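You operate a simulated robot arm through the tools that you are given. There is no shell and no other tool. Be economical: measure what you need, move in short steps, check, and stop when the job is done.

You run a simulated robot arm. Do the job below in one go: nothing can be reset, and whatever is moved stays where it is left.

JOB
Put two of the bolts from the top of the funnel bench on the grey cover. Put the grease cup marked "72" from the top of the funnel bench in the inside of the spill tub and the grease cup labelled "26" in the brown box there. Stack the teal tub marked "59" from the top of the green sack stack on top of the teal tub marked "92". Fetch the white box and set it on the top of the blue sack stack. Any order will do. Set down upright: grease cup.

The check looks at the end state, three seconds after you hand in, the way a careful person would. Anything else that was tipped, shoved, dropped, spilled or broken makes it a failure. Lids that push on must go on centred and level and be pressed home; caps that screw on are set level and turned clockwise until they are tight.

ROBOT AND FRAMES
A 6-joint arm with a fingered hand on a trunk, on a base that drives. Base frame: it is fixed to the floor where the robot stands at the start and does not move with it; the origin is under the middle of the robot, x ahead of it, y to its left, z up; the surface under the hand at the start is at about z = 800. Units: mm, rad, N and s.
With the tool pointing down near the work surface it reaches from about 500 to 960 mm from the robot's upright axis, wherever it stands. Its first joint turns from -2.897 to 2.897 rad. Places, roughly: bolt (3x2x5 cm) [500, 300, 800]; brown box [1000, -750, 750]; cover [750, -500, 750]; grease cup [750, -250, 750]; inside of the spill tub (18x24 cm) [660, -900, 800]; teal tub [1000, -1750, 750]; top of the blue sack stack [1100, -2400, 800]; white box [250, 2000, 500]. Payload 5 kg.
The tool frame sits at the grasp point between the pads (the TCP): z along the fingers, y along the line on which they close. The tips reach 43 mm beyond it. Largest opening 144 mm; the body of the gripper starts 50 mm behind the TCP. The gripper is a hand of 5 fingers: y runs from the thumb to the fingers, the wrist lies at [-21, -133, -233] in the tool frame.
Orientation is that of the tool frame in the base frame, as a unit quaternion [x, y, z, w]. With the fingers straight down and the wrist toward the robot, the tool's x, y and z point along [0, 1, 0], [1, 0, 0] and [0, 0, -1] of the base frame.

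CONTROLS
- The arm moves only by the tool move_arm. Its argument "plan" is a list of rows, each an object (a shift or turn left out is 0) with "travel": the shift along the tool's x, y, z in mm, a list of three; "delta_rot": the turn, a rotation vector about the tool's x, y, z in rad, a list of three. In form: [{"travel": [x, y, z], "delta_rot": [rx, ry, rz]}, ...]. A call has 1 to 8 rows; each row is the pose to reach, as a shift and turn from the pose commanded when the call began, along the tool's axes at that moment. Rows are played at 5 a second. More than 50 mm and 0.15 rad between two rows, and nothing of the call is played. A pose out of reach is approached as far as the arm can. The call stops where the force on the tool passes 40 N (or 10 N more than at its start, if that is more) or the arm is blocked; 0.2 s more then pass. In this call time passes only in rows, and 0.2 s behind the last. The reply holds the time, the measured pose of the TCP, the force on the tool along the base axes, the opening and the grip force, in the units named above and with some noise, with the torque about the TCP (base axes, N m) and any sound that the robot's microphone picked up.
- Cameras (640 x 400 px; columns grow to the right, rows downward): "scene" is now at [17.9, 125.4, 1529.3]; the picture's right is [-0.39, -0.92, 0.00], its down [-0.60, 0.25, -0.76] and it looks along [0.70, -0.30, -0.65] (base axes); focal length 261 px, centre (320, 200). "wrist" rides on the gripper at [86, -108, -168] in the tool frame; the picture's right is [-0.80, 0.28, -0.53], its down [-0.54, -0.73, 0.42] and it looks along [-0.27, 0.63, 0.73] (tool axes); focal length 275 px, centre (320, 200). There is no depth. A picture from a camera that has moved, and an enlarged one, comes with that camera's place and axes in the base frame and with its lens.
- get_image(camera): a new picture of that camera. The clock stands still meanwhile.
- slide_trunk(by): slides the trunk up (or, below 0, down) by that many mm; the arm and the scene camera ride with it, the base frame stays. It gives what a move gives, with no picture.
- steer(legs): drives the robot by 1 to 6 legs, each [ahead, left, turn to the left] in mm, mm and rad, along the robot's own axes; the way and the turn of a leg run together, so that a leg with both is an arc; at most 1500 mm and 3.142 rad a leg. The arm and the cameras ride along, it lands a little off, and it stops where it bumps. It gives what a move gives.
- set_fingers(index, middle, ring, little, thumb_bend, thumb_turn): sets how far each is bent, from 0 (flat) to 1 (curled in); at 0.3 the hand is open as for a grip, at 0.7 the pads meet at the TCP. One left out holds its place. A second passes; each finger stops where it meets its share of the squeeze, and holds until it gets a number again. It is the only way to open and close the hand. It gives what a move gives, with no picture; readings hold the bend of each and the force on index, middle, ring, little, thumb and palm. thumb_turn goes from beside the hand (0) to across from the fingers (1), as for a grip.
- turn_head(pan, tilt): turns the head with the scene camera to pan (to the left, within 2.705 rad either way) and tilt (down, from -0.506 to 1.204), counted from straight ahead of the robot. It gives what a move gives.
- inspect(camera, box): a new picture of the part [left, top, right, bottom] of that camera's present view, enlarged. The clock stands still meanwhile.
- finish_job(): hands the job in; it is judged then, once.

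Work in short steps. Places have to be worked out from the pictures, the camera data and where the tool is seen: move nearer, look again, correct. Check each grasp and each placing, and mend what went wrong. You have 186 turns and 148 pictures in all, those below and enlarged ones among them. Open the gripper and draw the arm clear of the work before you hand the job in, unless the task says otherwise; then end with one line.

The tools are called after ">>>" as a command line: name --argument value ..., lists and objects as JSON in quotes. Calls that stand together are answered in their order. move_arm: Moves the arm, as the interface text tells. Its arguments: {"type":"object","properties":{"plan":{"type":"array","items":{"type":"object","properties":{"travel":{"type":"array","items":{"type":"number"}},"delta_rot":{"type":"array","items":{"type":"number"}}}}}},"required":["plan"]} The other tools are called the same way: slide_trunk (by) slides the trunk up or down; set_fingers (index, middle, ring, little, thumb_bend, thumb_turn) moves the fingers one by one; steer (legs) drives the base; turn_head (pan, tilt) turns the head that bears the scene camera; get_image (camera) takes a picture; inspect (camera, box) takes an enlarged picture of a part of a camera's view; finish_job () hands the job in.

At the start:

```text
clock: 0.0
eef_pos: [479.5, -208.6, 1161.4]
ee_rot: [0.707, 0.707, 0.0, 0.0]
wrist_force: [0.3, -0.1, 1.1]
torque: [-0.02, 0.0, -0.03]
opening: 143.6
gripper_force: 0.1
shape: jaw
bend: [0.3, 0.3, 0.3, 0.3, 0.3, 0.98]
finger forces: [0.0, 0.0, 0.0, 0.0, 0.0, 0.1]
trunk travel left (down, up): [-450.0, 140.0]
robot x, y, heading: [0.2, 0.7, -0.001]
head pan, tilt: [-0.4, 0.703]
```

scene: 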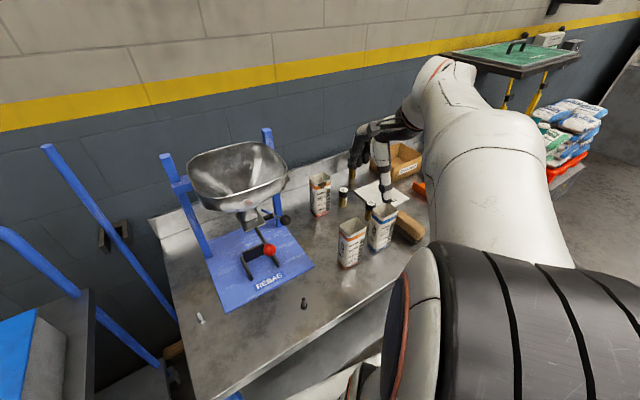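
wrist: 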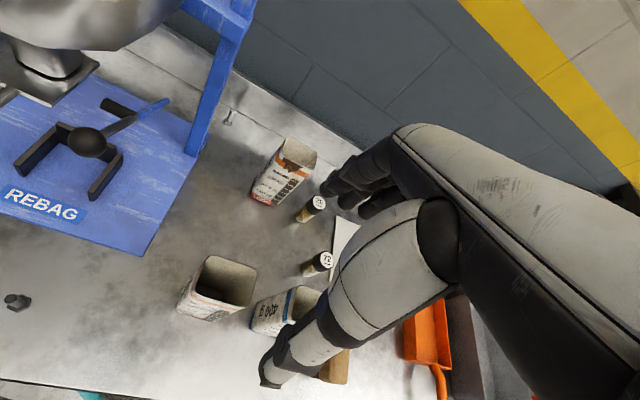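

I'll start by surveying the scene with the head at a few angles.

>>> turn_head --pan -0.9 --tilt 0.6

>>> get_image --camera "scene"

>>> turn_head --pan 1.2 --tilt 0.6

>>> get_image --camera "scene"

>>> turn_head --pan 0.2 --tilt 0.8

>>> get_image --camera "scene"

```text
clock: 0.9
eef_pos: [479.0, -209.2, 1160.3]
ee_rot: [0.707, 0.707, -0.001, 0.0]
wrist_force: [0.8, 0.4, 0.5]
torque: [-0.04, 0.01, 0.01]
opening: 143.7
gripper_force: 0.0
shape: jaw
bend: [0.3, 0.3, 0.3, 0.3, 0.3, 0.98]
finger forces: [0.0, 0.0, 0.0, 0.1, 0.0, 0.1]
trunk travel left (down, up): [-450.0, 140.0]
robot x, y, heading: [1.7, 1.5, -0.005]
head pan, tilt: [-0.901, 0.6]
```

```text
145 pictures are left
camera scene: at [-5.3, 89.2, 1538.2], right [-0.78, -0.62, 0.0], down [-0.35, 0.44, -0.82], along [0.51, -0.65, -0.57], focal length 261 px, centre (320, 200)
```

scene: 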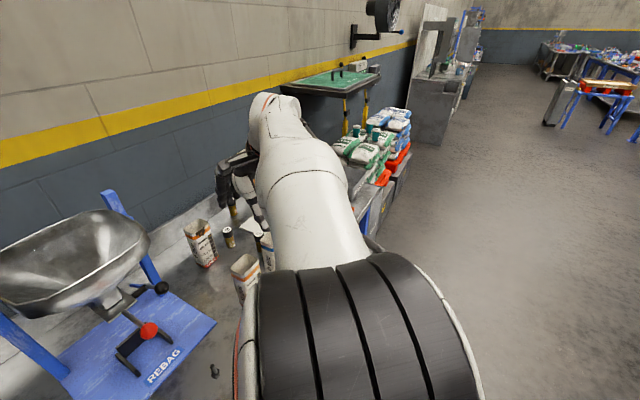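

```text
clock: 2.9
eef_pos: [480.2, -208.8, 1160.2]
ee_rot: [0.707, 0.707, 0.0, 0.0]
wrist_force: [0.1, -0.2, 0.0]
torque: [0.02, 0.0, 0.01]
opening: 143.4
gripper_force: 0.1
shape: jaw
bend: [0.3, 0.3, 0.3, 0.3, 0.3, 0.98]
finger forces: [0.1, 0.0, 0.0, 0.0, 0.0, 0.0]
trunk travel left (down, up): [-450.0, 140.0]
robot x, y, heading: [-2.1, -1.3, -0.003]
head pan, tilt: [1.201, 0.6]
```

```text
144 pictures are left
camera scene: at [-28.3, 240.8, 1538.2], right [0.93, -0.36, 0.0], down [-0.2, -0.53, -0.83], along [0.3, 0.77, -0.56], focal length 261 px, centre (320, 200)
```

scene: 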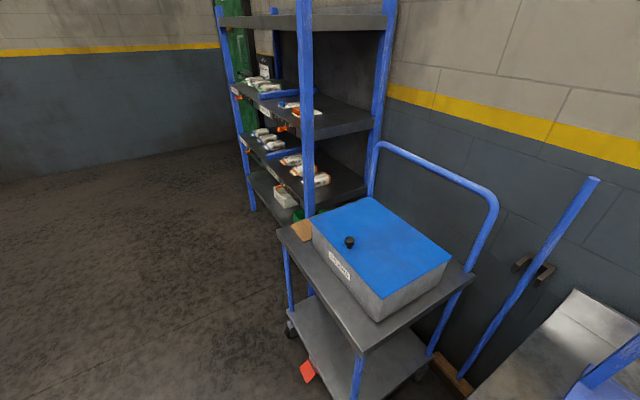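

```text
clock: 4.2
eef_pos: [479.1, -208.7, 1160.1]
ee_rot: [0.707, 0.707, 0.0, 0.0]
wrist_force: [-0.1, 0.5, -0.3]
torque: [0.04, -0.02, 0.01]
opening: 143.7
gripper_force: 0.0
shape: jaw
bend: [0.3, 0.3, 0.3, 0.3, 0.3, 0.98]
finger forces: [0.0, 0.0, 0.0, 0.0, 0.1, 0.1]
trunk travel left (down, up): [-450.0, 140.0]
robot x, y, heading: [2.0, 1.0, -0.003]
head pan, tilt: [0.201, 0.799]
```

```text
143 pictures are left
camera scene: at [18.8, 174.5, 1521.3], right [0.2, -0.98, 0.0], down [-0.7, -0.14, -0.7], along [0.68, 0.14, -0.72], focal length 261 px, centre (320, 200)
```

scene: 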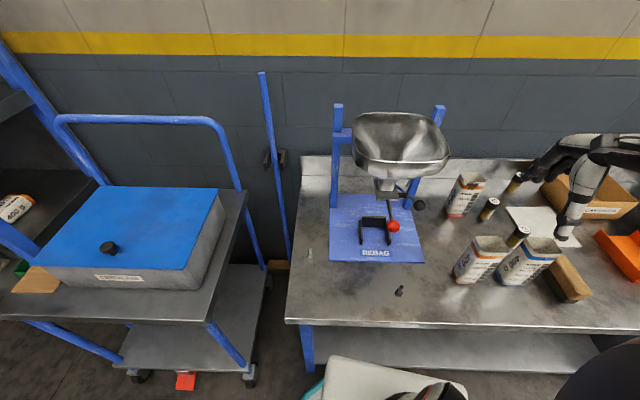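

The bench lies ahead of me, with its front edge at about x=290. I see bolts near (390,20) and (462,299). I'll back off and turn right so the arm stops hiding the bench.

>>> steer --legs '[[-450, 0, 0], [0, 0, -1.2]]'

>>> turn_head --pan 0.9 --tilt 0.6

>>> get_image --camera "scene"

>>> get_image --camera "wrist"

```text
clock: 9.9
eef_pos: [-473.9, -523.5, 1159.6]
ee_rot: [0.982, 0.188, 0.001, -0.001]
wrist_force: [0.2, 0.8, -0.8]
torque: [-0.01, -0.01, -0.01]
opening: 143.6
gripper_force: 0.0
shape: jaw
bend: [0.3, 0.3, 0.3, 0.3, 0.3, 0.98]
finger forces: [0.0, 0.1, 0.1, 0.0, 0.1, 0.1]
trunk travel left (down, up): [-450.0, 140.0]
robot x, y, heading: [-454.9, -2.2, -1.195]
head pan, tilt: [0.201, 0.799]
```

```text
clock: 11.0
eef_pos: [-473.7, -523.1, 1160.2]
ee_rot: [0.982, 0.187, 0.0, -0.001]
wrist_force: [0.5, 0.7, 0.6]
torque: [0.0, 0.0, 0.0]
opening: 143.5
gripper_force: 0.0
shape: jaw
bend: [0.3, 0.3, 0.3, 0.3, 0.3, 0.98]
finger forces: [0.0, 0.1, 0.0, 0.0, 0.1, 0.1]
trunk travel left (down, up): [-450.0, 140.0]
robot x, y, heading: [-457.7, -0.2, -1.197]
head pan, tilt: [0.901, 0.6]
```

```text
142 pictures are left
camera scene: at [-248.9, 90.2, 1538.2], right [-0.29, -0.96, 0.0], down [-0.54, 0.16, -0.82], along [0.79, -0.24, -0.57], focal length 261 px, centre (320, 200)
```

scene: 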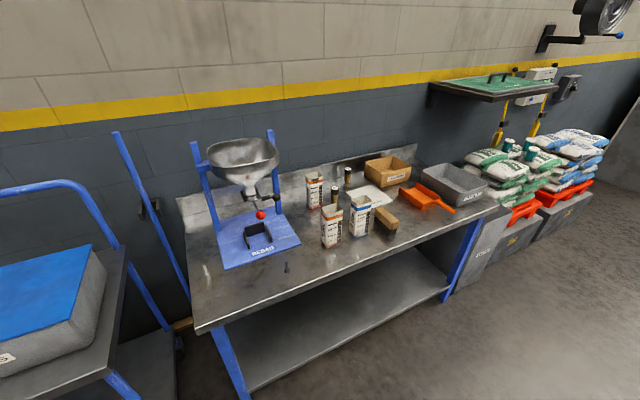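

```text
141 pictures are left
camera wrist: at [-434.1, -390.6, 1327.8], right [-0.64, -0.56, 0.53], down [-0.77, 0.48, -0.42], along [-0.02, -0.68, -0.73], focal length 275 px, centre (320, 200)
```

wrist: 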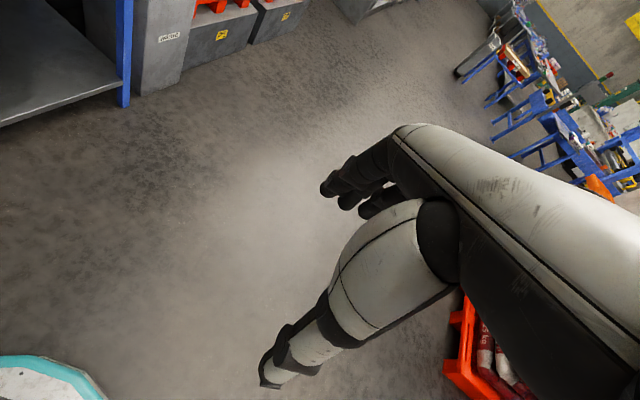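

Good overview. I'll zoom in on the bench left part, middle part and the sacks.

>>> inspect --camera "scene" --box '[290, 140, 510, 260]'

>>> inspect --camera "scene" --box '[160, 180, 360, 320]'

>>> inspect --camera "scene" --box '[440, 100, 640, 230]'

```text
2.91 times, centred on (400, 200) of scene
camera zoom: at [-248.9, 90.2, 1538.2], right [-0.29, -0.96, 0.0], down [-0.54, 0.16, -0.82], along [0.79, -0.24, -0.57], focal length 760 px, centre (87, 200)
```

zoom: 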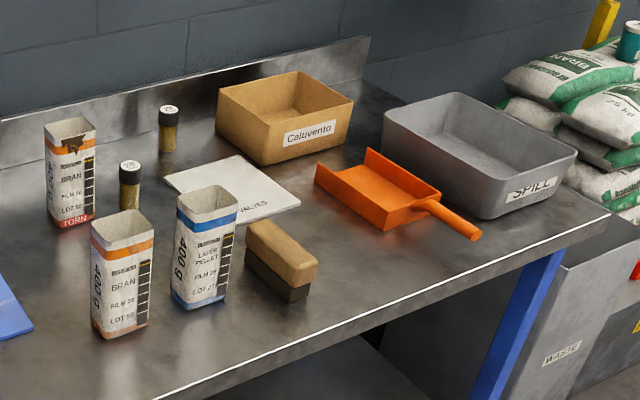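

```text
2.86 times, centred on (260, 250) of scene
camera zoom: at [-248.9, 90.2, 1538.2], right [-0.29, -0.96, 0.0], down [-0.54, 0.16, -0.82], along [0.79, -0.24, -0.57], focal length 746 px, centre (491, 57)
```

zoom: 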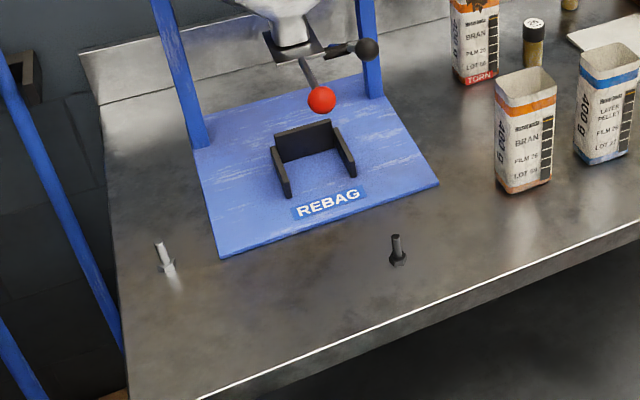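

```text
3.08 times, centred on (540, 165) of scene
camera zoom: at [-248.9, 90.2, 1538.2], right [-0.29, -0.96, 0.0], down [-0.54, 0.16, -0.82], along [0.79, -0.24, -0.57], focal length 804 px, centre (-357, 308)
```

zoom: 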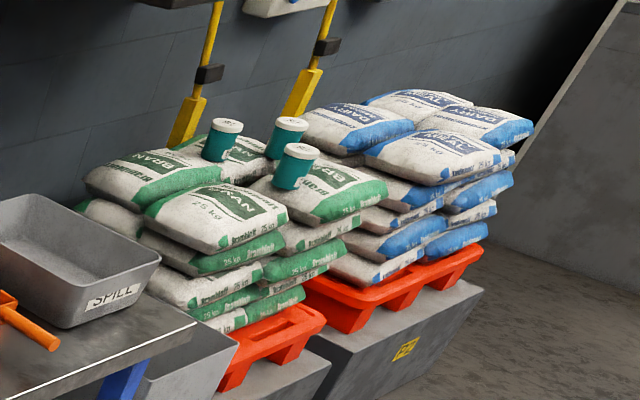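

Two grease cups stand at about (754,-289) and (913,-421), the grey cover at about (736,-476), the brown box near (815,-612) and the spill tub near (684,-940). I'll drive to the middle of that part of the bench, facing it.

>>> steer --legs '[[0, 0, 1.197], [0, -500, 0], [430, 0, 0]]'

>>> turn_head --pan 0.0 --tilt 0.85

>>> get_image --camera "scene"

>>> get_image --camera "wrist"

```text
clock: 19.1
eef_pos: [450.0, -702.8, 1159.5]
ee_rot: [0.703, 0.711, -0.001, -0.001]
wrist_force: [0.0, -0.6, -0.3]
torque: [-0.01, 0.04, 0.01]
opening: 143.4
gripper_force: 0.2
shape: jaw
bend: [0.3, 0.3, 0.3, 0.3, 0.3, 0.98]
finger forces: [0.1, 0.0, 0.0, 0.0, 0.0, 0.1]
trunk travel left (down, up): [-450.0, 140.0]
robot x, y, heading: [-28.5, -504.1, 0.014]
head pan, tilt: [0.901, 0.6]
```

```text
clock: 20.3
eef_pos: [449.6, -702.7, 1159.9]
ee_rot: [0.702, 0.712, 0.0, -0.001]
wrist_force: [-0.7, 0.1, 1.1]
torque: [0.01, -0.01, -0.03]
opening: 143.6
gripper_force: 0.0
shape: jaw
bend: [0.3, 0.3, 0.3, 0.3, 0.3, 0.98]
finger forces: [0.0, 0.1, 0.0, 0.0, 0.0, 0.0]
trunk travel left (down, up): [-450.0, 140.0]
robot x, y, heading: [-31.4, -501.2, 0.014]
head pan, tilt: [0.0, 0.85]
```

```text
137 pictures are left
camera scene: at [-16.5, -341.9, 1517.3], right [0.01, -1.0, 0.0], down [-0.75, -0.01, -0.66], along [0.66, 0.01, -0.75], focal length 261 px, centre (320, 200)
```

scene: 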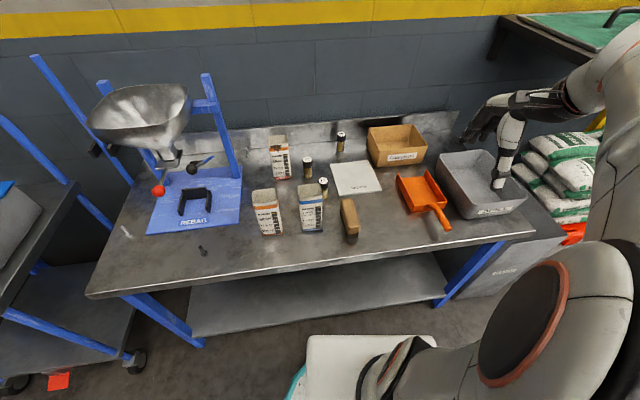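

```text
136 pictures are left
camera wrist: at [339.4, -619.0, 1327.8], right [0.29, -0.79, 0.53], down [-0.72, -0.55, -0.42], along [0.63, -0.26, -0.73], focal length 275 px, centre (320, 200)
```

wrist: 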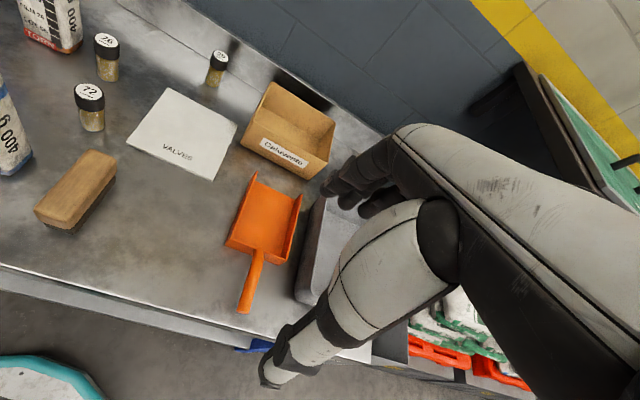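

Three grease cups: I'll zoom to read their tops.

>>> inspect --camera "wrist" --box '[60, 20, 240, 140]'

>>> inspect --camera "scene" --box '[240, 120, 400, 240]'

```text
3.33 times, centred on (150, 80) of wrist
camera zoom: at [339.4, -619.0, 1327.8], right [0.29, -0.79, 0.53], down [-0.72, -0.55, -0.42], along [0.63, -0.26, -0.73], focal length 918 px, centre (887, 600)
```

zoom: 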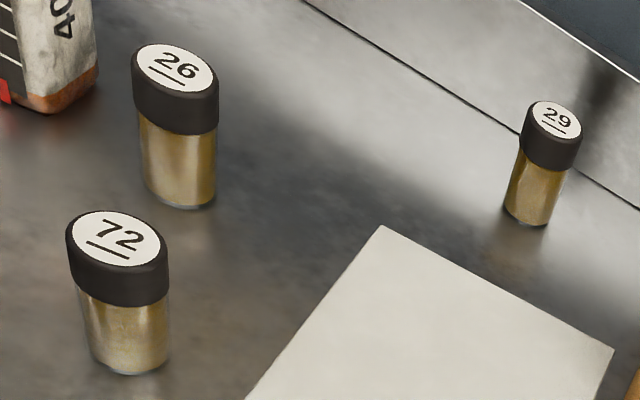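

```text
3.33 times, centred on (320, 180) of scene
camera zoom: at [-16.5, -341.9, 1517.3], right [0.01, -1.0, 0.0], down [-0.75, -0.01, -0.66], along [0.66, 0.01, -0.75], focal length 870 px, centre (320, 267)
```

zoom: 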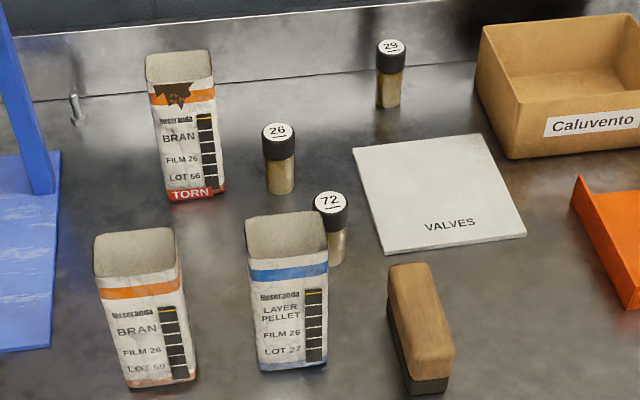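

Cup 72 stands at about (630,-351), 26 at (741,-288) and 29 at (909,-420). The cover spans roughly x 640–840, y -370 to -567. I'll swing the hand above cup 72 and yaw it so the wrist comes from the right, clear of the bags.

>>> move_arm --plan '[{"travel": [43.7, 23.1, 0], "delta_rot": [0, 0, -0.149]}, {"travel": [87.4, 46.2, 0], "delta_rot": [0, 0, -0.298]}, {"travel": [131.1, 69.3, 0], "delta_rot": [0, 0, -0.447]}, {"travel": [174.8, 92.4, 0], "delta_rot": [0, 0, -0.596]}, {"travel": [218.5, 115.5, 0], "delta_rot": [0, 0, -0.745]}, {"travel": [262.2, 138.6, 0], "delta_rot": [0, 0, -0.894]}, {"travel": [305.9, 161.7, 0], "delta_rot": [0, 0, -1.043]}, {"travel": [349.6, 184.8, 0], "delta_rot": [0, 0, -1.192]}]'

>>> get_image --camera "scene"

>>> get_image --camera "wrist"

```text
clock: 22.1
eef_pos: [629.7, -350.7, 1158.9]
ee_rot: [0.181, 0.983, 0.0, -0.001]
wrist_force: [-0.4, 0.4, 0.2]
torque: [0.0, 0.0, 0.02]
opening: 143.9
gripper_force: 0.1
shape: jaw
bend: [0.3, 0.3, 0.3, 0.3, 0.3, 0.98]
finger forces: [0.0, 0.0, 0.0, 0.0, 0.1, 0.0]
trunk travel left (down, up): [-450.0, 140.0]
robot x, y, heading: [-29.6, -499.8, 0.017]
head pan, tilt: [0.0, 0.85]
```

```text
133 pictures are left
camera scene: at [-15.9, -341.5, 1517.2], right [0.01, -1.0, 0.0], down [-0.75, -0.01, -0.66], along [0.66, 0.01, -0.75], focal length 261 px, centre (320, 200)
```

scene: 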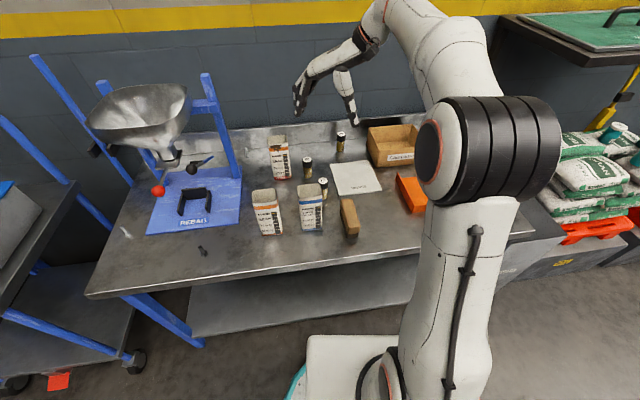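

```text
132 pictures are left
camera wrist: at [509.7, -423.3, 1326.2], right [0.85, -0.02, 0.53], down [0.25, -0.87, -0.42], along [0.47, 0.49, -0.73], focal length 275 px, centre (320, 200)
```

wrist: 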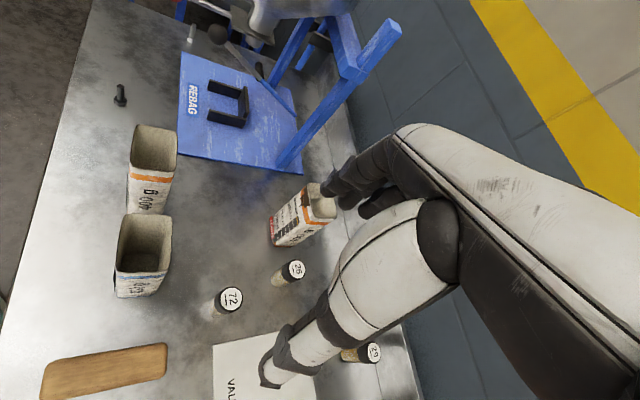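

The hand is over cup 72. I'll finish the yaw and descend to about z=950, then check the alignment.

>>> move_arm --plan '[{"travel": [0, 0, 42], "delta_rot": [0, 0, -0.121]}, {"travel": [0, 0, 84], "delta_rot": [0, 0, -0.242]}, {"travel": [0, 0, 126], "delta_rot": [0, 0, -0.364]}, {"travel": [0, 0, 168], "delta_rot": [0, 0, -0.364]}, {"travel": [0, 0, 210], "delta_rot": [0, 0, -0.364]}]'

>>> get_image --camera "scene"

>>> get_image --camera "wrist"

```text
clock: 23.3
eef_pos: [630.1, -354.8, 952.1]
ee_rot: [0.001, 1.0, 0.001, -0.001]
wrist_force: [-0.4, -0.5, 0.2]
torque: [0.02, 0.0, -0.02]
opening: 143.8
gripper_force: 0.0
shape: jaw
bend: [0.3, 0.3, 0.3, 0.3, 0.3, 0.98]
finger forces: [0.0, 0.1, 0.1, 0.1, 0.1, 0.1]
trunk travel left (down, up): [-450.0, 140.0]
robot x, y, heading: [-31.5, -499.9, 0.015]
head pan, tilt: [0.0, 0.85]
```

```text
131 pictures are left
camera scene: at [-16.3, -341.9, 1517.4], right [0.01, -1.0, 0.0], down [-0.75, -0.01, -0.66], along [0.66, 0.01, -0.75], focal length 261 px, centre (320, 200)
```

scene: 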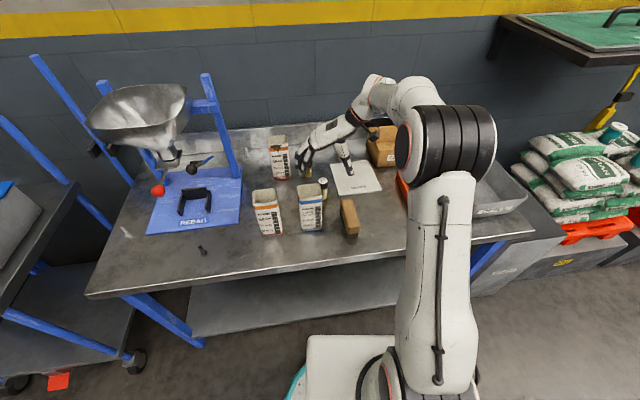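

```text
130 pictures are left
camera wrist: at [543.7, -464.2, 1118.9], right [0.8, 0.28, 0.53], down [0.54, -0.73, -0.42], along [0.27, 0.63, -0.73], focal length 275 px, centre (320, 200)
```

wrist: 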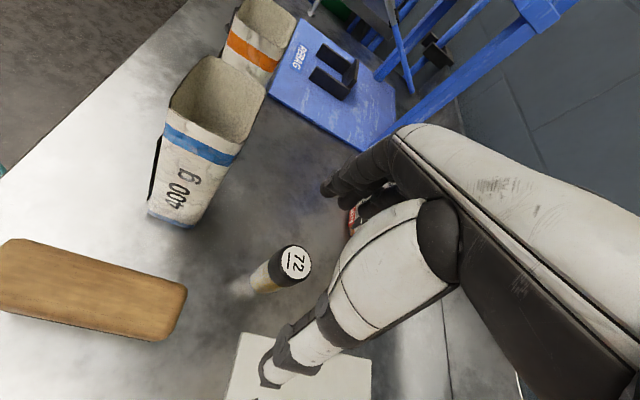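

Cup 72's top works out at (629,-348), so the hand lines up. Descending to grasp height with a small y correction.

>>> move_arm --plan '[{"travel": [0, 6, 33]}, {"travel": [0, 6, 66]}, {"travel": [0, 6, 96]}]'

>>> get_image --camera "wrist"

>>> inspect --camera "scene" --box '[240, 120, 400, 240]'

```text
clock: 24.1
eef_pos: [629.5, -345.2, 855.1]
ee_rot: [0.001, 1.0, 0.0, 0.0]
wrist_force: [0.2, 0.7, 1.1]
torque: [0.03, -0.02, 0.0]
opening: 143.4
gripper_force: 0.1
shape: jaw
bend: [0.3, 0.3, 0.3, 0.3, 0.3, 0.98]
finger forces: [0.0, 0.0, 0.0, 0.1, 0.0, 0.0]
trunk travel left (down, up): [-450.0, 140.0]
robot x, y, heading: [-34.2, -503.3, 0.016]
head pan, tilt: [0.0, 0.85]
```

```text
129 pictures are left
camera wrist: at [542.9, -454.7, 1022.8], right [0.8, 0.28, 0.53], down [0.54, -0.73, -0.42], along [0.27, 0.63, -0.73], focal length 275 px, centre (320, 200)
```

wrist: 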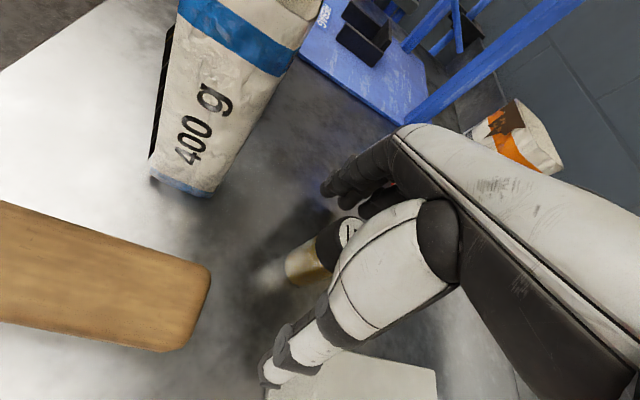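

```text
3.33 times, centred on (320, 180) of scene
camera zoom: at [-16.4, -341.9, 1517.3], right [0.01, -1.0, 0.0], down [-0.75, -0.01, -0.66], along [0.66, 0.01, -0.75], focal length 870 px, centre (320, 267)
```

zoom: 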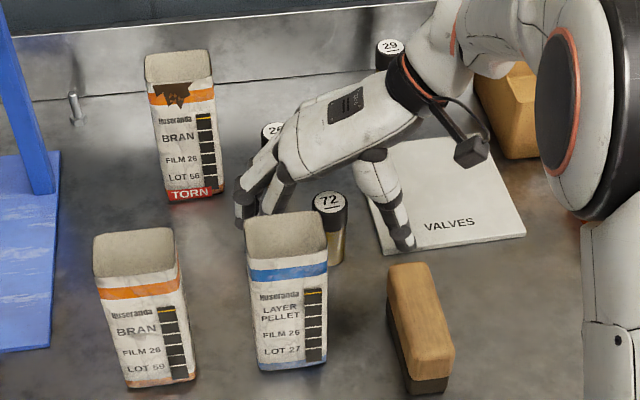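

The cup is between thumb and fingers. Closing partway first.

>>> set_fingers --index 0.52 --middle 0.52 --ring 0.52 --little 0.52 --thumb_bend 0.52

>>> get_image --camera "wrist"

>>> inspect --camera "scene" --box '[260, 140, 380, 230]'

```text
clock: 25.1
eef_pos: [628.9, -346.1, 855.4]
ee_rot: [0.001, 1.0, 0.001, 0.0]
wrist_force: [-0.4, -0.8, -0.1]
torque: [0.0, 0.0, 0.02]
opening: 71.9
gripper_force: 0.0
shape: fingers
bend: [0.52, 0.52, 0.52, 0.52, 0.52, 0.98]
finger forces: [0.1, 0.1, 0.1, 0.0, 0.1, 0.1]
trunk travel left (down, up): [-450.0, 140.0]
robot x, y, heading: [-29.9, -499.5, 0.012]
head pan, tilt: [0.0, 0.85]
```

```text
127 pictures are left
camera wrist: at [542.7, -454.8, 1022.9], right [0.8, 0.28, 0.53], down [0.54, -0.73, -0.42], along [0.27, 0.63, -0.73], focal length 275 px, centre (320, 200)
```

wrist: 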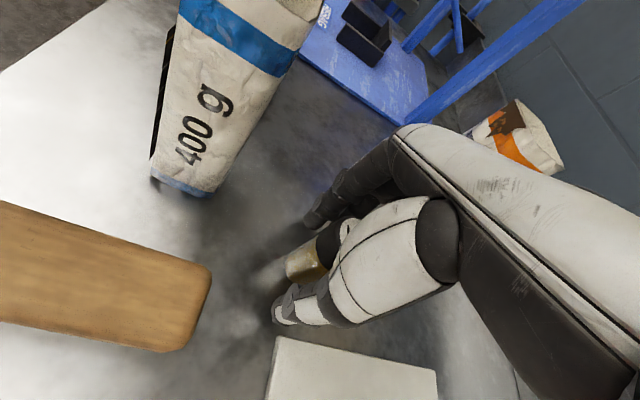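

```text
4.44 times, centred on (320, 185) of scene
camera zoom: at [-16.4, -341.9, 1517.3], right [0.01, -1.0, 0.0], down [-0.75, -0.01, -0.66], along [0.66, 0.01, -0.75], focal length 1161 px, centre (320, 267)
```

zoom: 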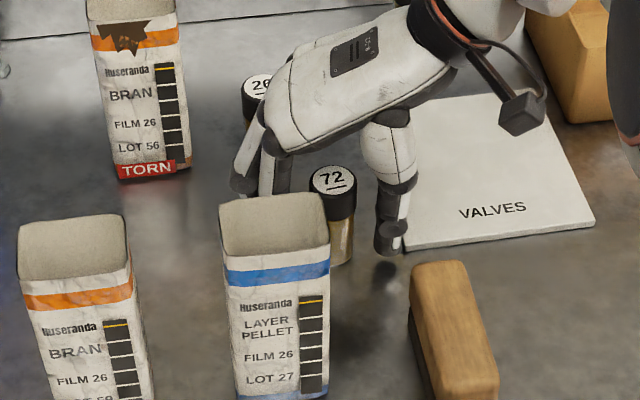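

Opening is 72 mm with the cup still between. Closing on it.

>>> set_fingers --index 0.68 --middle 0.68 --ring 0.68 --little 0.68 --thumb_bend 0.68

>>> inspect --camera "scene" --box '[260, 140, 380, 230]'

```text
clock: 26.1
eef_pos: [629.8, -345.2, 855.2]
ee_rot: [0.001, 1.0, 0.0, 0.0]
wrist_force: [-0.5, 0.3, 0.0]
torque: [-0.01, -0.05, 0.03]
opening: 33.3
gripper_force: 7.7
shape: fingers
bend: [0.64, 0.65, 0.68, 0.68, 0.63, 0.97]
finger forces: [4.0, 4.1, 0.0, 0.1, 7.9, 0.0]
trunk travel left (down, up): [-450.0, 140.0]
robot x, y, heading: [-29.4, -496.8, 0.014]
head pan, tilt: [0.0, 0.85]
```

```text
4.44 times, centred on (320, 185) of scene
camera zoom: at [-16.4, -341.8, 1517.3], right [0.01, -1.0, 0.0], down [-0.75, -0.01, -0.66], along [0.66, 0.01, -0.75], focal length 1161 px, centre (320, 267)
```

zoom: 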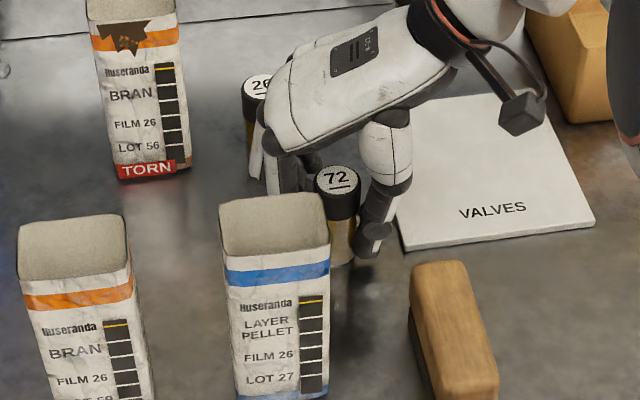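

Held by index, middle and thumb at about 8 N. Lifting.

>>> move_arm --plan '[{"travel": [0, 0, -40]}, {"travel": [0, 0, -80]}, {"travel": [0, -20, -120]}, {"travel": [0, -60, -150]}]'

>>> get_image --camera "scene"

>>> get_image --camera "wrist"

```text
clock: 27.1
eef_pos: [630.0, -404.0, 1003.6]
ee_rot: [0.002, 1.0, 0.001, -0.001]
wrist_force: [0.0, 0.4, -1.5]
torque: [-0.05, 0.03, 0.01]
opening: 33.2
gripper_force: 8.3
shape: fingers
bend: [0.64, 0.66, 0.68, 0.68, 0.63, 0.97]
finger forces: [4.2, 3.9, 0.0, 0.1, 7.9, 0.0]
trunk travel left (down, up): [-450.0, 140.0]
robot x, y, heading: [-35.0, -501.7, 0.016]
head pan, tilt: [0.0, 0.85]
```

```text
124 pictures are left
camera scene: at [-16.6, -341.9, 1517.2], right [0.01, -1.0, 0.0], down [-0.75, -0.01, -0.66], along [0.66, 0.01, -0.75], focal length 261 px, centre (320, 200)
```

scene: 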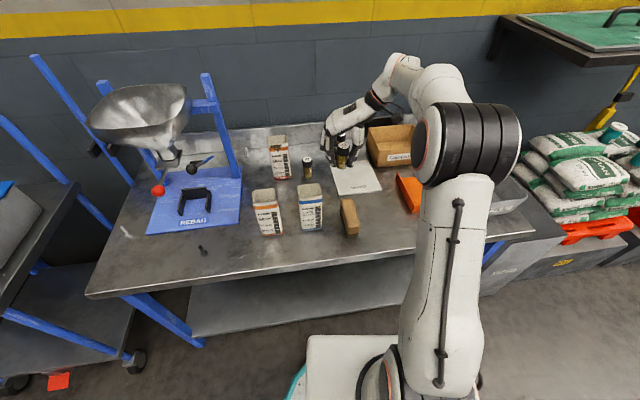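

```text
123 pictures are left
camera wrist: at [543.2, -512.2, 1171.0], right [0.8, 0.28, 0.53], down [0.54, -0.73, -0.42], along [0.27, 0.63, -0.73], focal length 275 px, centre (320, 200)
```

wrist: 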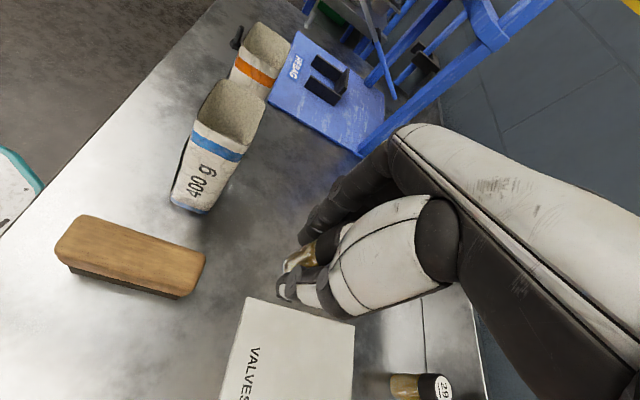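

Cup 72 is held well. I'll drive right so the spill tub is in front of me and then look at it.

>>> steer --legs '[[0, -420, 0]]'

>>> turn_head --pan 0.0 --tilt 0.85

>>> move_arm --plan '[{"travel": [0, 0, -20], "delta_rot": [0, 0, 0.149]}, {"travel": [0, 0, -40], "delta_rot": [0, 0, 0.298]}, {"travel": [0, 0, -60], "delta_rot": [0, 0, 0.447]}, {"travel": [0, 0, -80], "delta_rot": [0, 0, 0.596]}, {"travel": [0, 0, -80], "delta_rot": [0, 0, 0.745]}, {"travel": [0, 0, -80], "delta_rot": [0, 0, 0.894]}, {"travel": [0, 0, -80], "delta_rot": [0, 0, 1.043]}, {"travel": [0, 0, -80], "delta_rot": [0, 0, 1.192]}]'

>>> get_image --camera "scene"

>>> get_image --camera "wrist"

```text
clock: 29.7
eef_pos: [635.5, -816.3, 1003.0]
ee_rot: [-0.001, 1.0, -0.001, -0.001]
wrist_force: [-0.8, -0.5, -0.9]
torque: [0.03, 0.01, -0.02]
opening: 33.2
gripper_force: 8.3
shape: fingers
bend: [0.64, 0.66, 0.68, 0.68, 0.63, 0.97]
finger forces: [4.3, 3.8, 0.0, 0.0, 7.8, 0.0]
trunk travel left (down, up): [-450.0, 140.0]
robot x, y, heading: [-26.0, -914.6, 0.014]
head pan, tilt: [0.0, 0.85]
```

```text
clock: 30.3
eef_pos: [636.0, -814.9, 1002.2]
ee_rot: [-0.001, 1.0, 0.0, 0.0]
wrist_force: [-0.3, -0.2, -1.7]
torque: [0.03, 0.02, 0.02]
opening: 33.1
gripper_force: 7.8
shape: fingers
bend: [0.64, 0.66, 0.68, 0.68, 0.63, 0.97]
finger forces: [4.2, 3.9, 0.0, 0.0, 7.8, 0.1]
trunk travel left (down, up): [-450.0, 140.0]
robot x, y, heading: [-21.3, -915.3, 0.02]
head pan, tilt: [0.0, 0.85]
```

```text
clock: 32.1
eef_pos: [635.3, -814.9, 1082.6]
ee_rot: [0.561, 0.828, 0.0, 0.0]
wrist_force: [-0.5, -0.1, -1.5]
torque: [0.02, -0.05, -0.01]
opening: 33.2
gripper_force: 7.8
shape: fingers
bend: [0.64, 0.66, 0.68, 0.68, 0.63, 0.97]
finger forces: [4.0, 3.8, 0.0, 0.0, 7.7, 0.1]
trunk travel left (down, up): [-450.0, 140.0]
robot x, y, heading: [-27.1, -913.2, 0.022]
head pan, tilt: [0.0, 0.85]
```

```text
122 pictures are left
camera scene: at [-10.4, -756.1, 1517.3], right [0.02, -1.0, 0.0], down [-0.75, -0.01, -0.66], along [0.66, 0.01, -0.75], focal length 261 px, centre (320, 200)
```

scene: 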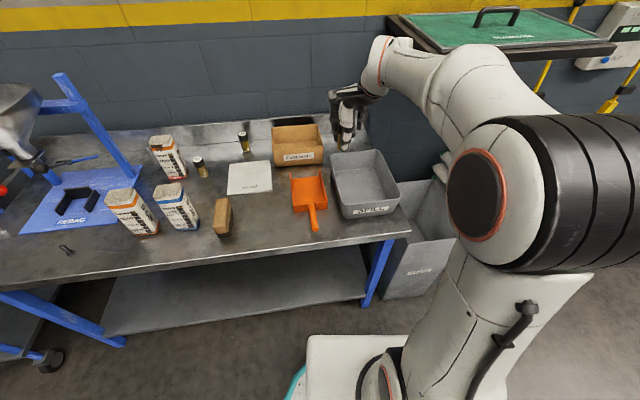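

```text
121 pictures are left
camera wrist: at [502.4, -775.9, 1250.5], right [0.56, -0.63, 0.53], down [-0.47, -0.77, -0.42], along [0.68, -0.02, -0.73], focal length 275 px, centre (320, 200)
```

wrist: 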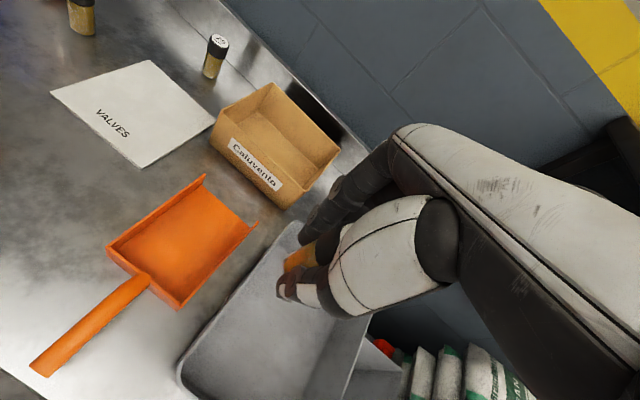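

>>> inspect --camera "scene" --box '[240, 100, 420, 230]'

```text
3.08 times, centred on (330, 165) of scene
camera zoom: at [-10.4, -756.1, 1517.3], right [0.02, -1.0, 0.0], down [-0.75, -0.01, -0.66], along [0.66, 0.01, -0.75], focal length 804 px, centre (289, 308)
```

zoom: 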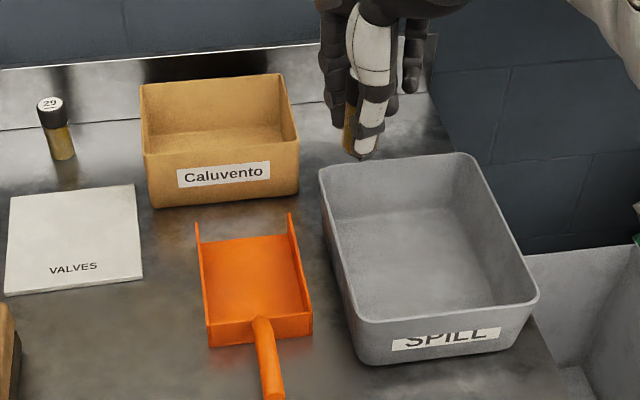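

The tub centre works out at (663,-896), rim about z=890, long axis roughly along x. I'll carry the cup over it and check before lowering.

>>> move_arm --plan '[{"travel": [-44, -1, 10], "delta_rot": [0, 0, 0.12]}, {"travel": [-87, -2, 30], "delta_rot": [0, 0, 0.23]}, {"travel": [-87, -2, 75], "delta_rot": [0, 0, 0.23]}, {"travel": [-87, -2, 120], "delta_rot": [0, 0, 0.23]}]'

>>> inspect --camera "scene" --box '[240, 100, 420, 230]'

>>> get_image --camera "wrist"

```text
clock: 33.1
eef_pos: [669.3, -899.0, 963.7]
ee_rot: [0.653, 0.758, 0.0, 0.0]
wrist_force: [0.4, -0.4, -0.3]
torque: [-0.03, 0.01, 0.0]
opening: 33.1
gripper_force: 7.6
shape: fingers
bend: [0.64, 0.66, 0.68, 0.68, 0.63, 0.97]
finger forces: [4.1, 3.8, 0.1, 0.1, 7.7, 0.0]
trunk travel left (down, up): [-450.0, 140.0]
robot x, y, heading: [-27.5, -916.0, 0.016]
head pan, tilt: [0.0, 0.85]
```

```text
3.08 times, centred on (330, 165) of scene
camera zoom: at [-10.2, -756.0, 1517.3], right [0.02, -1.0, 0.0], down [-0.75, -0.01, -0.66], along [0.66, 0.01, -0.75], focal length 804 px, centre (289, 308)
```

zoom: 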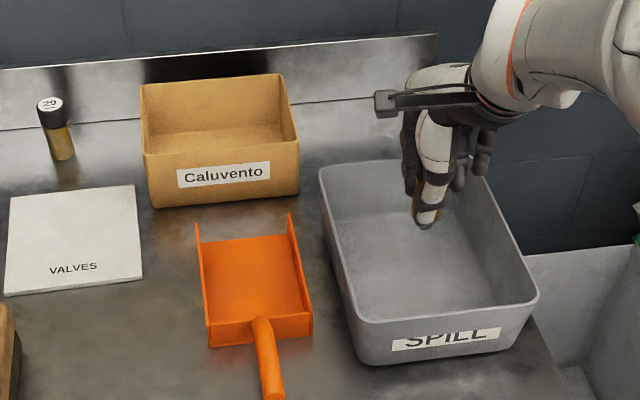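

```text
118 pictures are left
camera wrist: at [549.1, -830.5, 1131.2], right [0.4, -0.75, 0.53], down [-0.64, -0.64, -0.42], along [0.66, -0.17, -0.73], focal length 275 px, centre (320, 200)
```

wrist: 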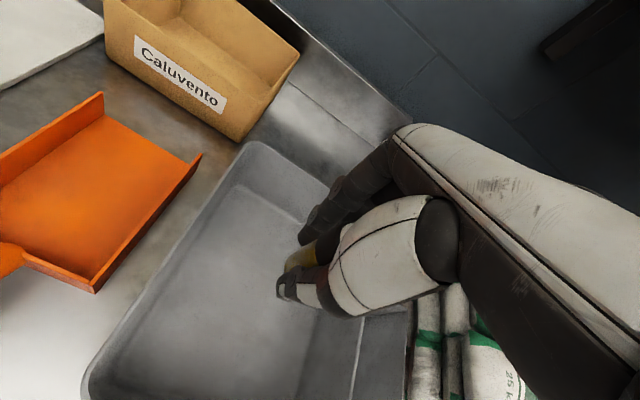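

The ring and little fingers extend to the right and would come near the right wall, so I'll shift 37 mm left. Then I'll lower the cup until it is nearly down.

>>> move_arm --plan '[{"travel": [39, -9, 0]}, {"travel": [39, -9, 30]}, {"travel": [39, -9, 60]}, {"travel": [39, -9, 90]}]'

>>> inspect --camera "scene" --box '[280, 120, 420, 220]'

```text
clock: 34.1
eef_pos: [654.7, -859.5, 875.7]
ee_rot: [0.652, 0.758, 0.0, 0.0]
wrist_force: [-0.2, -0.3, -0.9]
torque: [-0.01, -0.03, 0.01]
opening: 33.3
gripper_force: 8.0
shape: fingers
bend: [0.64, 0.66, 0.68, 0.68, 0.63, 0.97]
finger forces: [4.1, 3.8, 0.1, 0.1, 7.6, 0.0]
trunk travel left (down, up): [-450.0, 140.0]
robot x, y, heading: [-23.5, -916.7, 0.018]
head pan, tilt: [0.0, 0.85]
```

```text
4.00 times, centred on (350, 170) of scene
camera zoom: at [-10.5, -756.2, 1517.3], right [0.02, -1.0, 0.0], down [-0.75, -0.01, -0.66], along [0.66, 0.01, -0.75], focal length 1045 px, centre (200, 320)
```

zoom: 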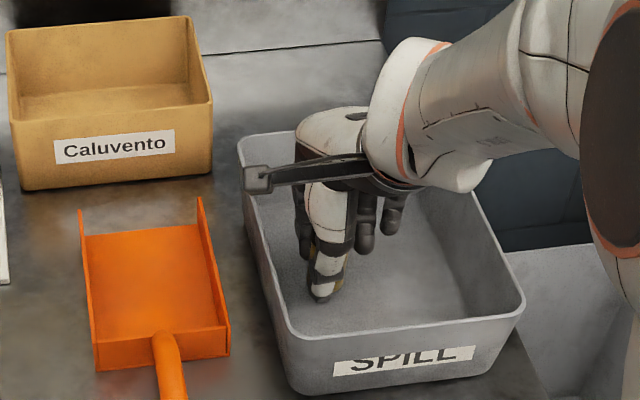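

Clear of all the walls. Lowering slowly to floor contact.

>>> move_arm --plan '[{"travel": [0, 0, 5]}, {"travel": [0, 0, 9]}, {"travel": [0, 0, 12]}, {"travel": [0, 0, 14]}]'

```text
clock: 35.1
eef_pos: [652.6, -859.7, 859.5]
ee_rot: [0.653, 0.758, 0.0, 0.0]
wrist_force: [0.0, 0.8, -0.6]
torque: [0.0, -0.01, 0.01]
opening: 33.1
gripper_force: 7.9
shape: fingers
bend: [0.64, 0.66, 0.68, 0.68, 0.63, 0.97]
finger forces: [4.2, 4.0, 0.1, 0.1, 7.6, 0.0]
trunk travel left (down, up): [-450.0, 140.0]
robot x, y, heading: [-28.8, -916.0, 0.019]
head pan, tilt: [0.0, 0.85]
```

No contact yet, so I'll continue in small steps.

>>> move_arm --plan '[{"travel": [0, 0, 2]}, {"travel": [0, 0, 4]}, {"travel": [0, 0, 6]}]'

```text
clock: 35.9
eef_pos: [652.5, -859.9, 855.4]
ee_rot: [0.652, 0.758, 0.001, 0.002]
wrist_force: [3.2, 1.3, 15.9]
torque: [0.06, -0.18, -0.01]
opening: 32.3
gripper_force: 11.2
shape: fingers
bend: [0.64, 0.65, 0.68, 0.68, 0.64, 0.97]
finger forces: [6.6, 7.3, 0.0, 0.0, 8.5, 0.0]
trunk travel left (down, up): [-450.0, 140.0]
robot x, y, heading: [-30.7, -916.6, 0.018]
head pan, tilt: [0.0, 0.85]
```

Contact (16 N). I'll back off 2 mm and release gently.

>>> move_arm --plan '[{"travel": [0, 0, -2]}]'

>>> set_fingers --index 0.52 --middle 0.52 --ring 0.52 --little 0.52 --thumb_bend 0.5

>>> inspect --camera "scene" --box '[280, 120, 420, 220]'

>>> get_image --camera "wrist"

```text
clock: 36.3
eef_pos: [652.1, -858.6, 856.9]
ee_rot: [0.652, 0.758, 0.0, 0.0]
wrist_force: [4.1, 2.3, 12.5]
torque: [0.06, -0.18, 0.01]
opening: 32.1
gripper_force: 11.3
shape: fingers
bend: [0.64, 0.65, 0.68, 0.68, 0.64, 0.96]
finger forces: [6.7, 6.9, 0.0, 0.1, 8.2, 0.1]
trunk travel left (down, up): [-450.0, 140.0]
robot x, y, heading: [-29.4, -911.0, 0.017]
head pan, tilt: [0.0, 0.85]
```

```text
clock: 37.3
eef_pos: [651.7, -859.8, 854.3]
ee_rot: [0.652, 0.758, 0.0, 0.0]
wrist_force: [0.0, -0.5, -0.6]
torque: [-0.03, 0.0, 0.0]
opening: 74.2
gripper_force: 0.1
shape: fingers
bend: [0.52, 0.52, 0.52, 0.52, 0.5, 0.97]
finger forces: [0.0, 0.1, 0.0, 0.0, 0.0, 0.0]
trunk travel left (down, up): [-450.0, 140.0]
robot x, y, heading: [-28.4, -913.3, 0.017]
head pan, tilt: [0.0, 0.85]
```

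```text
4.00 times, centred on (350, 170) of scene
camera zoom: at [-10.5, -756.2, 1517.3], right [0.02, -1.0, 0.0], down [-0.75, -0.01, -0.66], along [0.66, 0.01, -0.75], focal length 1045 px, centre (200, 320)
```

zoom: 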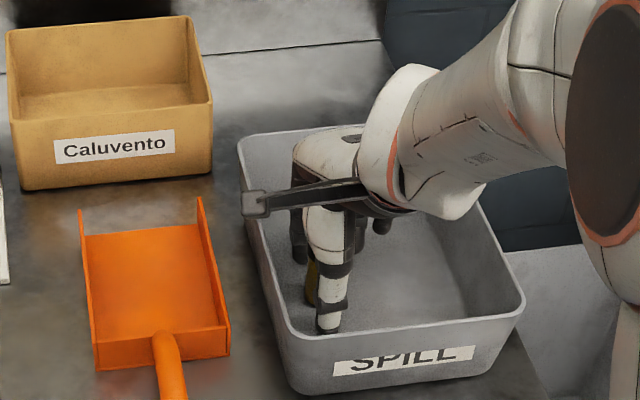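

```text
115 pictures are left
camera wrist: at [530.9, -791.2, 1023.1], right [0.4, -0.74, 0.53], down [-0.64, -0.65, -0.42], along [0.66, -0.17, -0.73], focal length 275 px, centre (320, 200)
```

wrist: 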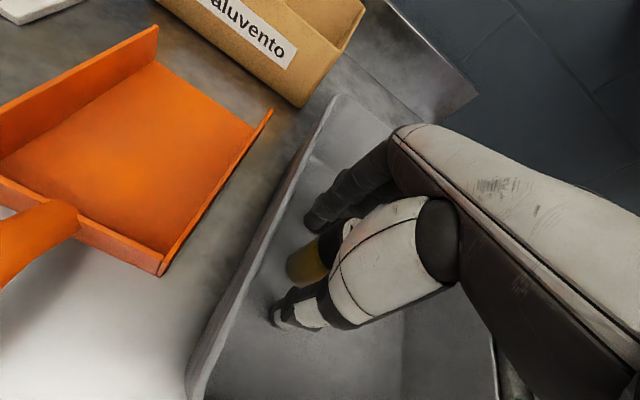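

The cup stands free between the fingers. Lifting straight up.

>>> move_arm --plan '[{"travel": [0, 0, -40]}, {"travel": [0, 0, -80]}, {"travel": [0, 0, -120]}, {"travel": [0, 0, -165]}, {"travel": [0, 0, -210]}]'

>>> get_image --camera "wrist"

```text
clock: 38.5
eef_pos: [649.4, -859.3, 1065.6]
ee_rot: [0.653, 0.758, -0.001, 0.0]
wrist_force: [-0.1, -0.5, -0.1]
torque: [0.0, 0.0, 0.02]
opening: 74.3
gripper_force: 0.0
shape: fingers
bend: [0.52, 0.52, 0.52, 0.52, 0.5, 0.97]
finger forces: [0.0, 0.0, 0.0, 0.1, 0.0, 0.0]
trunk travel left (down, up): [-450.0, 140.0]
robot x, y, heading: [-26.6, -915.4, 0.018]
head pan, tilt: [0.0, 0.85]
```

```text
114 pictures are left
camera wrist: at [529.0, -791.0, 1234.3], right [0.4, -0.74, 0.53], down [-0.64, -0.65, -0.42], along [0.66, -0.17, -0.73], focal length 275 px, centre (320, 200)
```

wrist: 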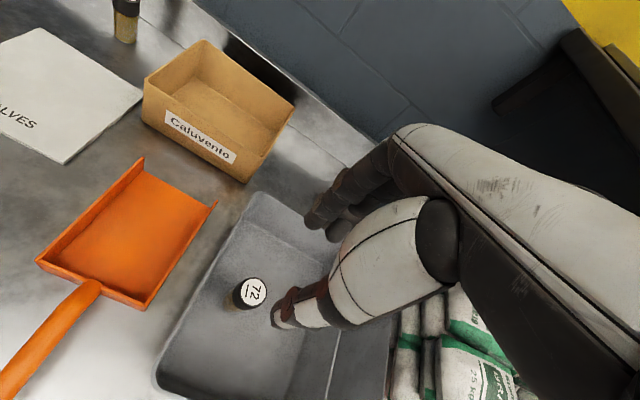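

Cup 72 stands upright in the tub. Next is cup 26: I'll drive left with the hand high.

>>> steer --legs '[[0, 560, 0]]'

>>> get_image --camera "wrist"

>>> get_image --camera "scene"

```text
clock: 41.6
eef_pos: [648.1, -322.8, 1066.0]
ee_rot: [0.658, 0.753, 0.001, -0.001]
wrist_force: [0.1, 0.5, 0.4]
torque: [0.02, -0.01, -0.01]
opening: 74.7
gripper_force: 0.1
shape: fingers
bend: [0.52, 0.52, 0.52, 0.52, 0.5, 0.97]
finger forces: [0.0, 0.0, 0.0, 0.0, 0.1, 0.0]
trunk travel left (down, up): [-450.0, 140.0]
robot x, y, heading: [-32.6, -369.5, -0.001]
head pan, tilt: [0.0, 0.85]
```

```text
113 pictures are left
camera wrist: at [527.2, -253.1, 1234.3], right [0.39, -0.75, 0.53], down [-0.65, -0.63, -0.42], along [0.66, -0.18, -0.73], focal length 275 px, centre (320, 200)
```

wrist: 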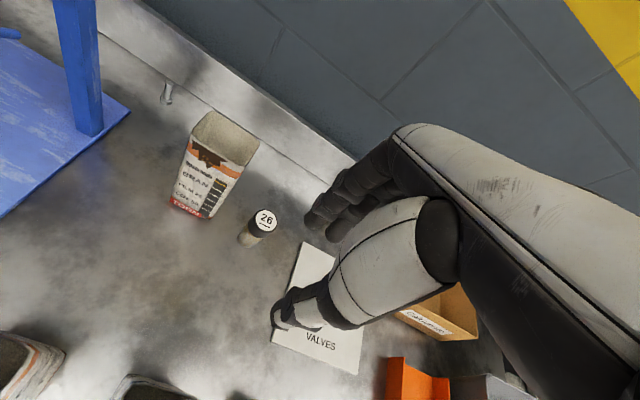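

```text
112 pictures are left
camera scene: at [-12.1, -208.6, 1517.3], right [0.0, -1.0, 0.0], down [-0.75, 0.0, -0.66], along [0.66, 0.0, -0.75], focal length 261 px, centre (320, 200)
```

scene: 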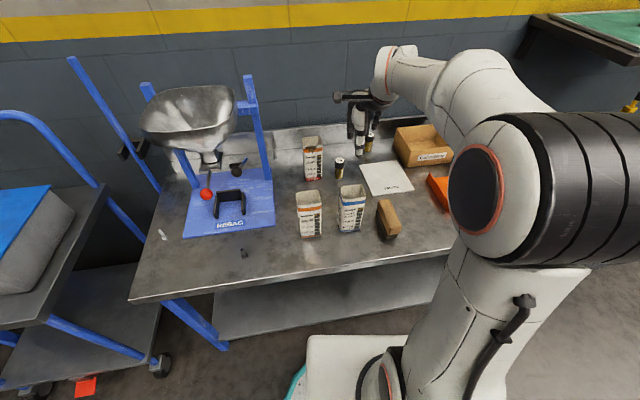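

Cup 26 is at (743,-285) by this view, in agreement. Moving above it, then a check.

>>> move_arm --plan '[{"travel": [12, 49, 0], "delta_rot": [0, 0, 0.067]}, {"travel": [25, 97, 5], "delta_rot": [0, 0, 0.134]}, {"travel": [25, 97, 50], "delta_rot": [0, 0, 0.134]}, {"travel": [25, 97, 95], "delta_rot": [0, 0, 0.134]}, {"travel": [25, 97, 125], "delta_rot": [0, 0, 0.134]}]'

>>> get_image --camera "wrist"

>>> inspect --camera "scene" --box '[280, 100, 420, 200]'

```text
refused: row 1 steps farther than a row can; nothing moved
```

```text
111 pictures are left
camera wrist: at [527.2, -253.1, 1234.3], right [0.39, -0.75, 0.53], down [-0.65, -0.63, -0.42], along [0.66, -0.18, -0.73], focal length 275 px, centre (320, 200)
```

wrist: 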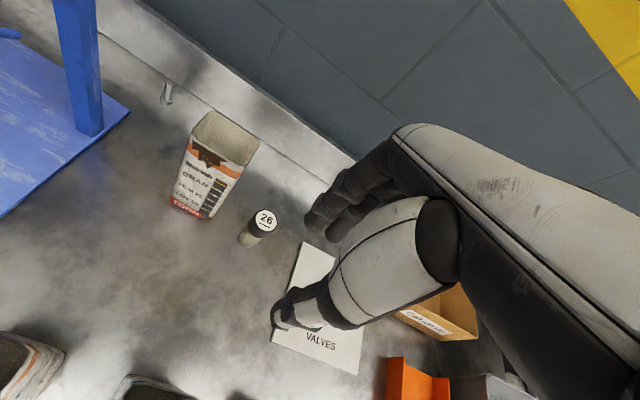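

```text
4.00 times, centred on (350, 150) of scene
camera zoom: at [-12.1, -208.6, 1517.3], right [0.0, -1.0, 0.0], down [-0.75, 0.0, -0.66], along [0.66, 0.0, -0.75], focal length 1045 px, centre (200, 400)
```

zoom: 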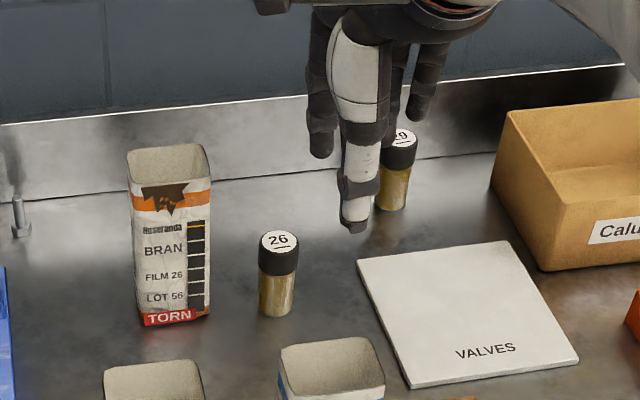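

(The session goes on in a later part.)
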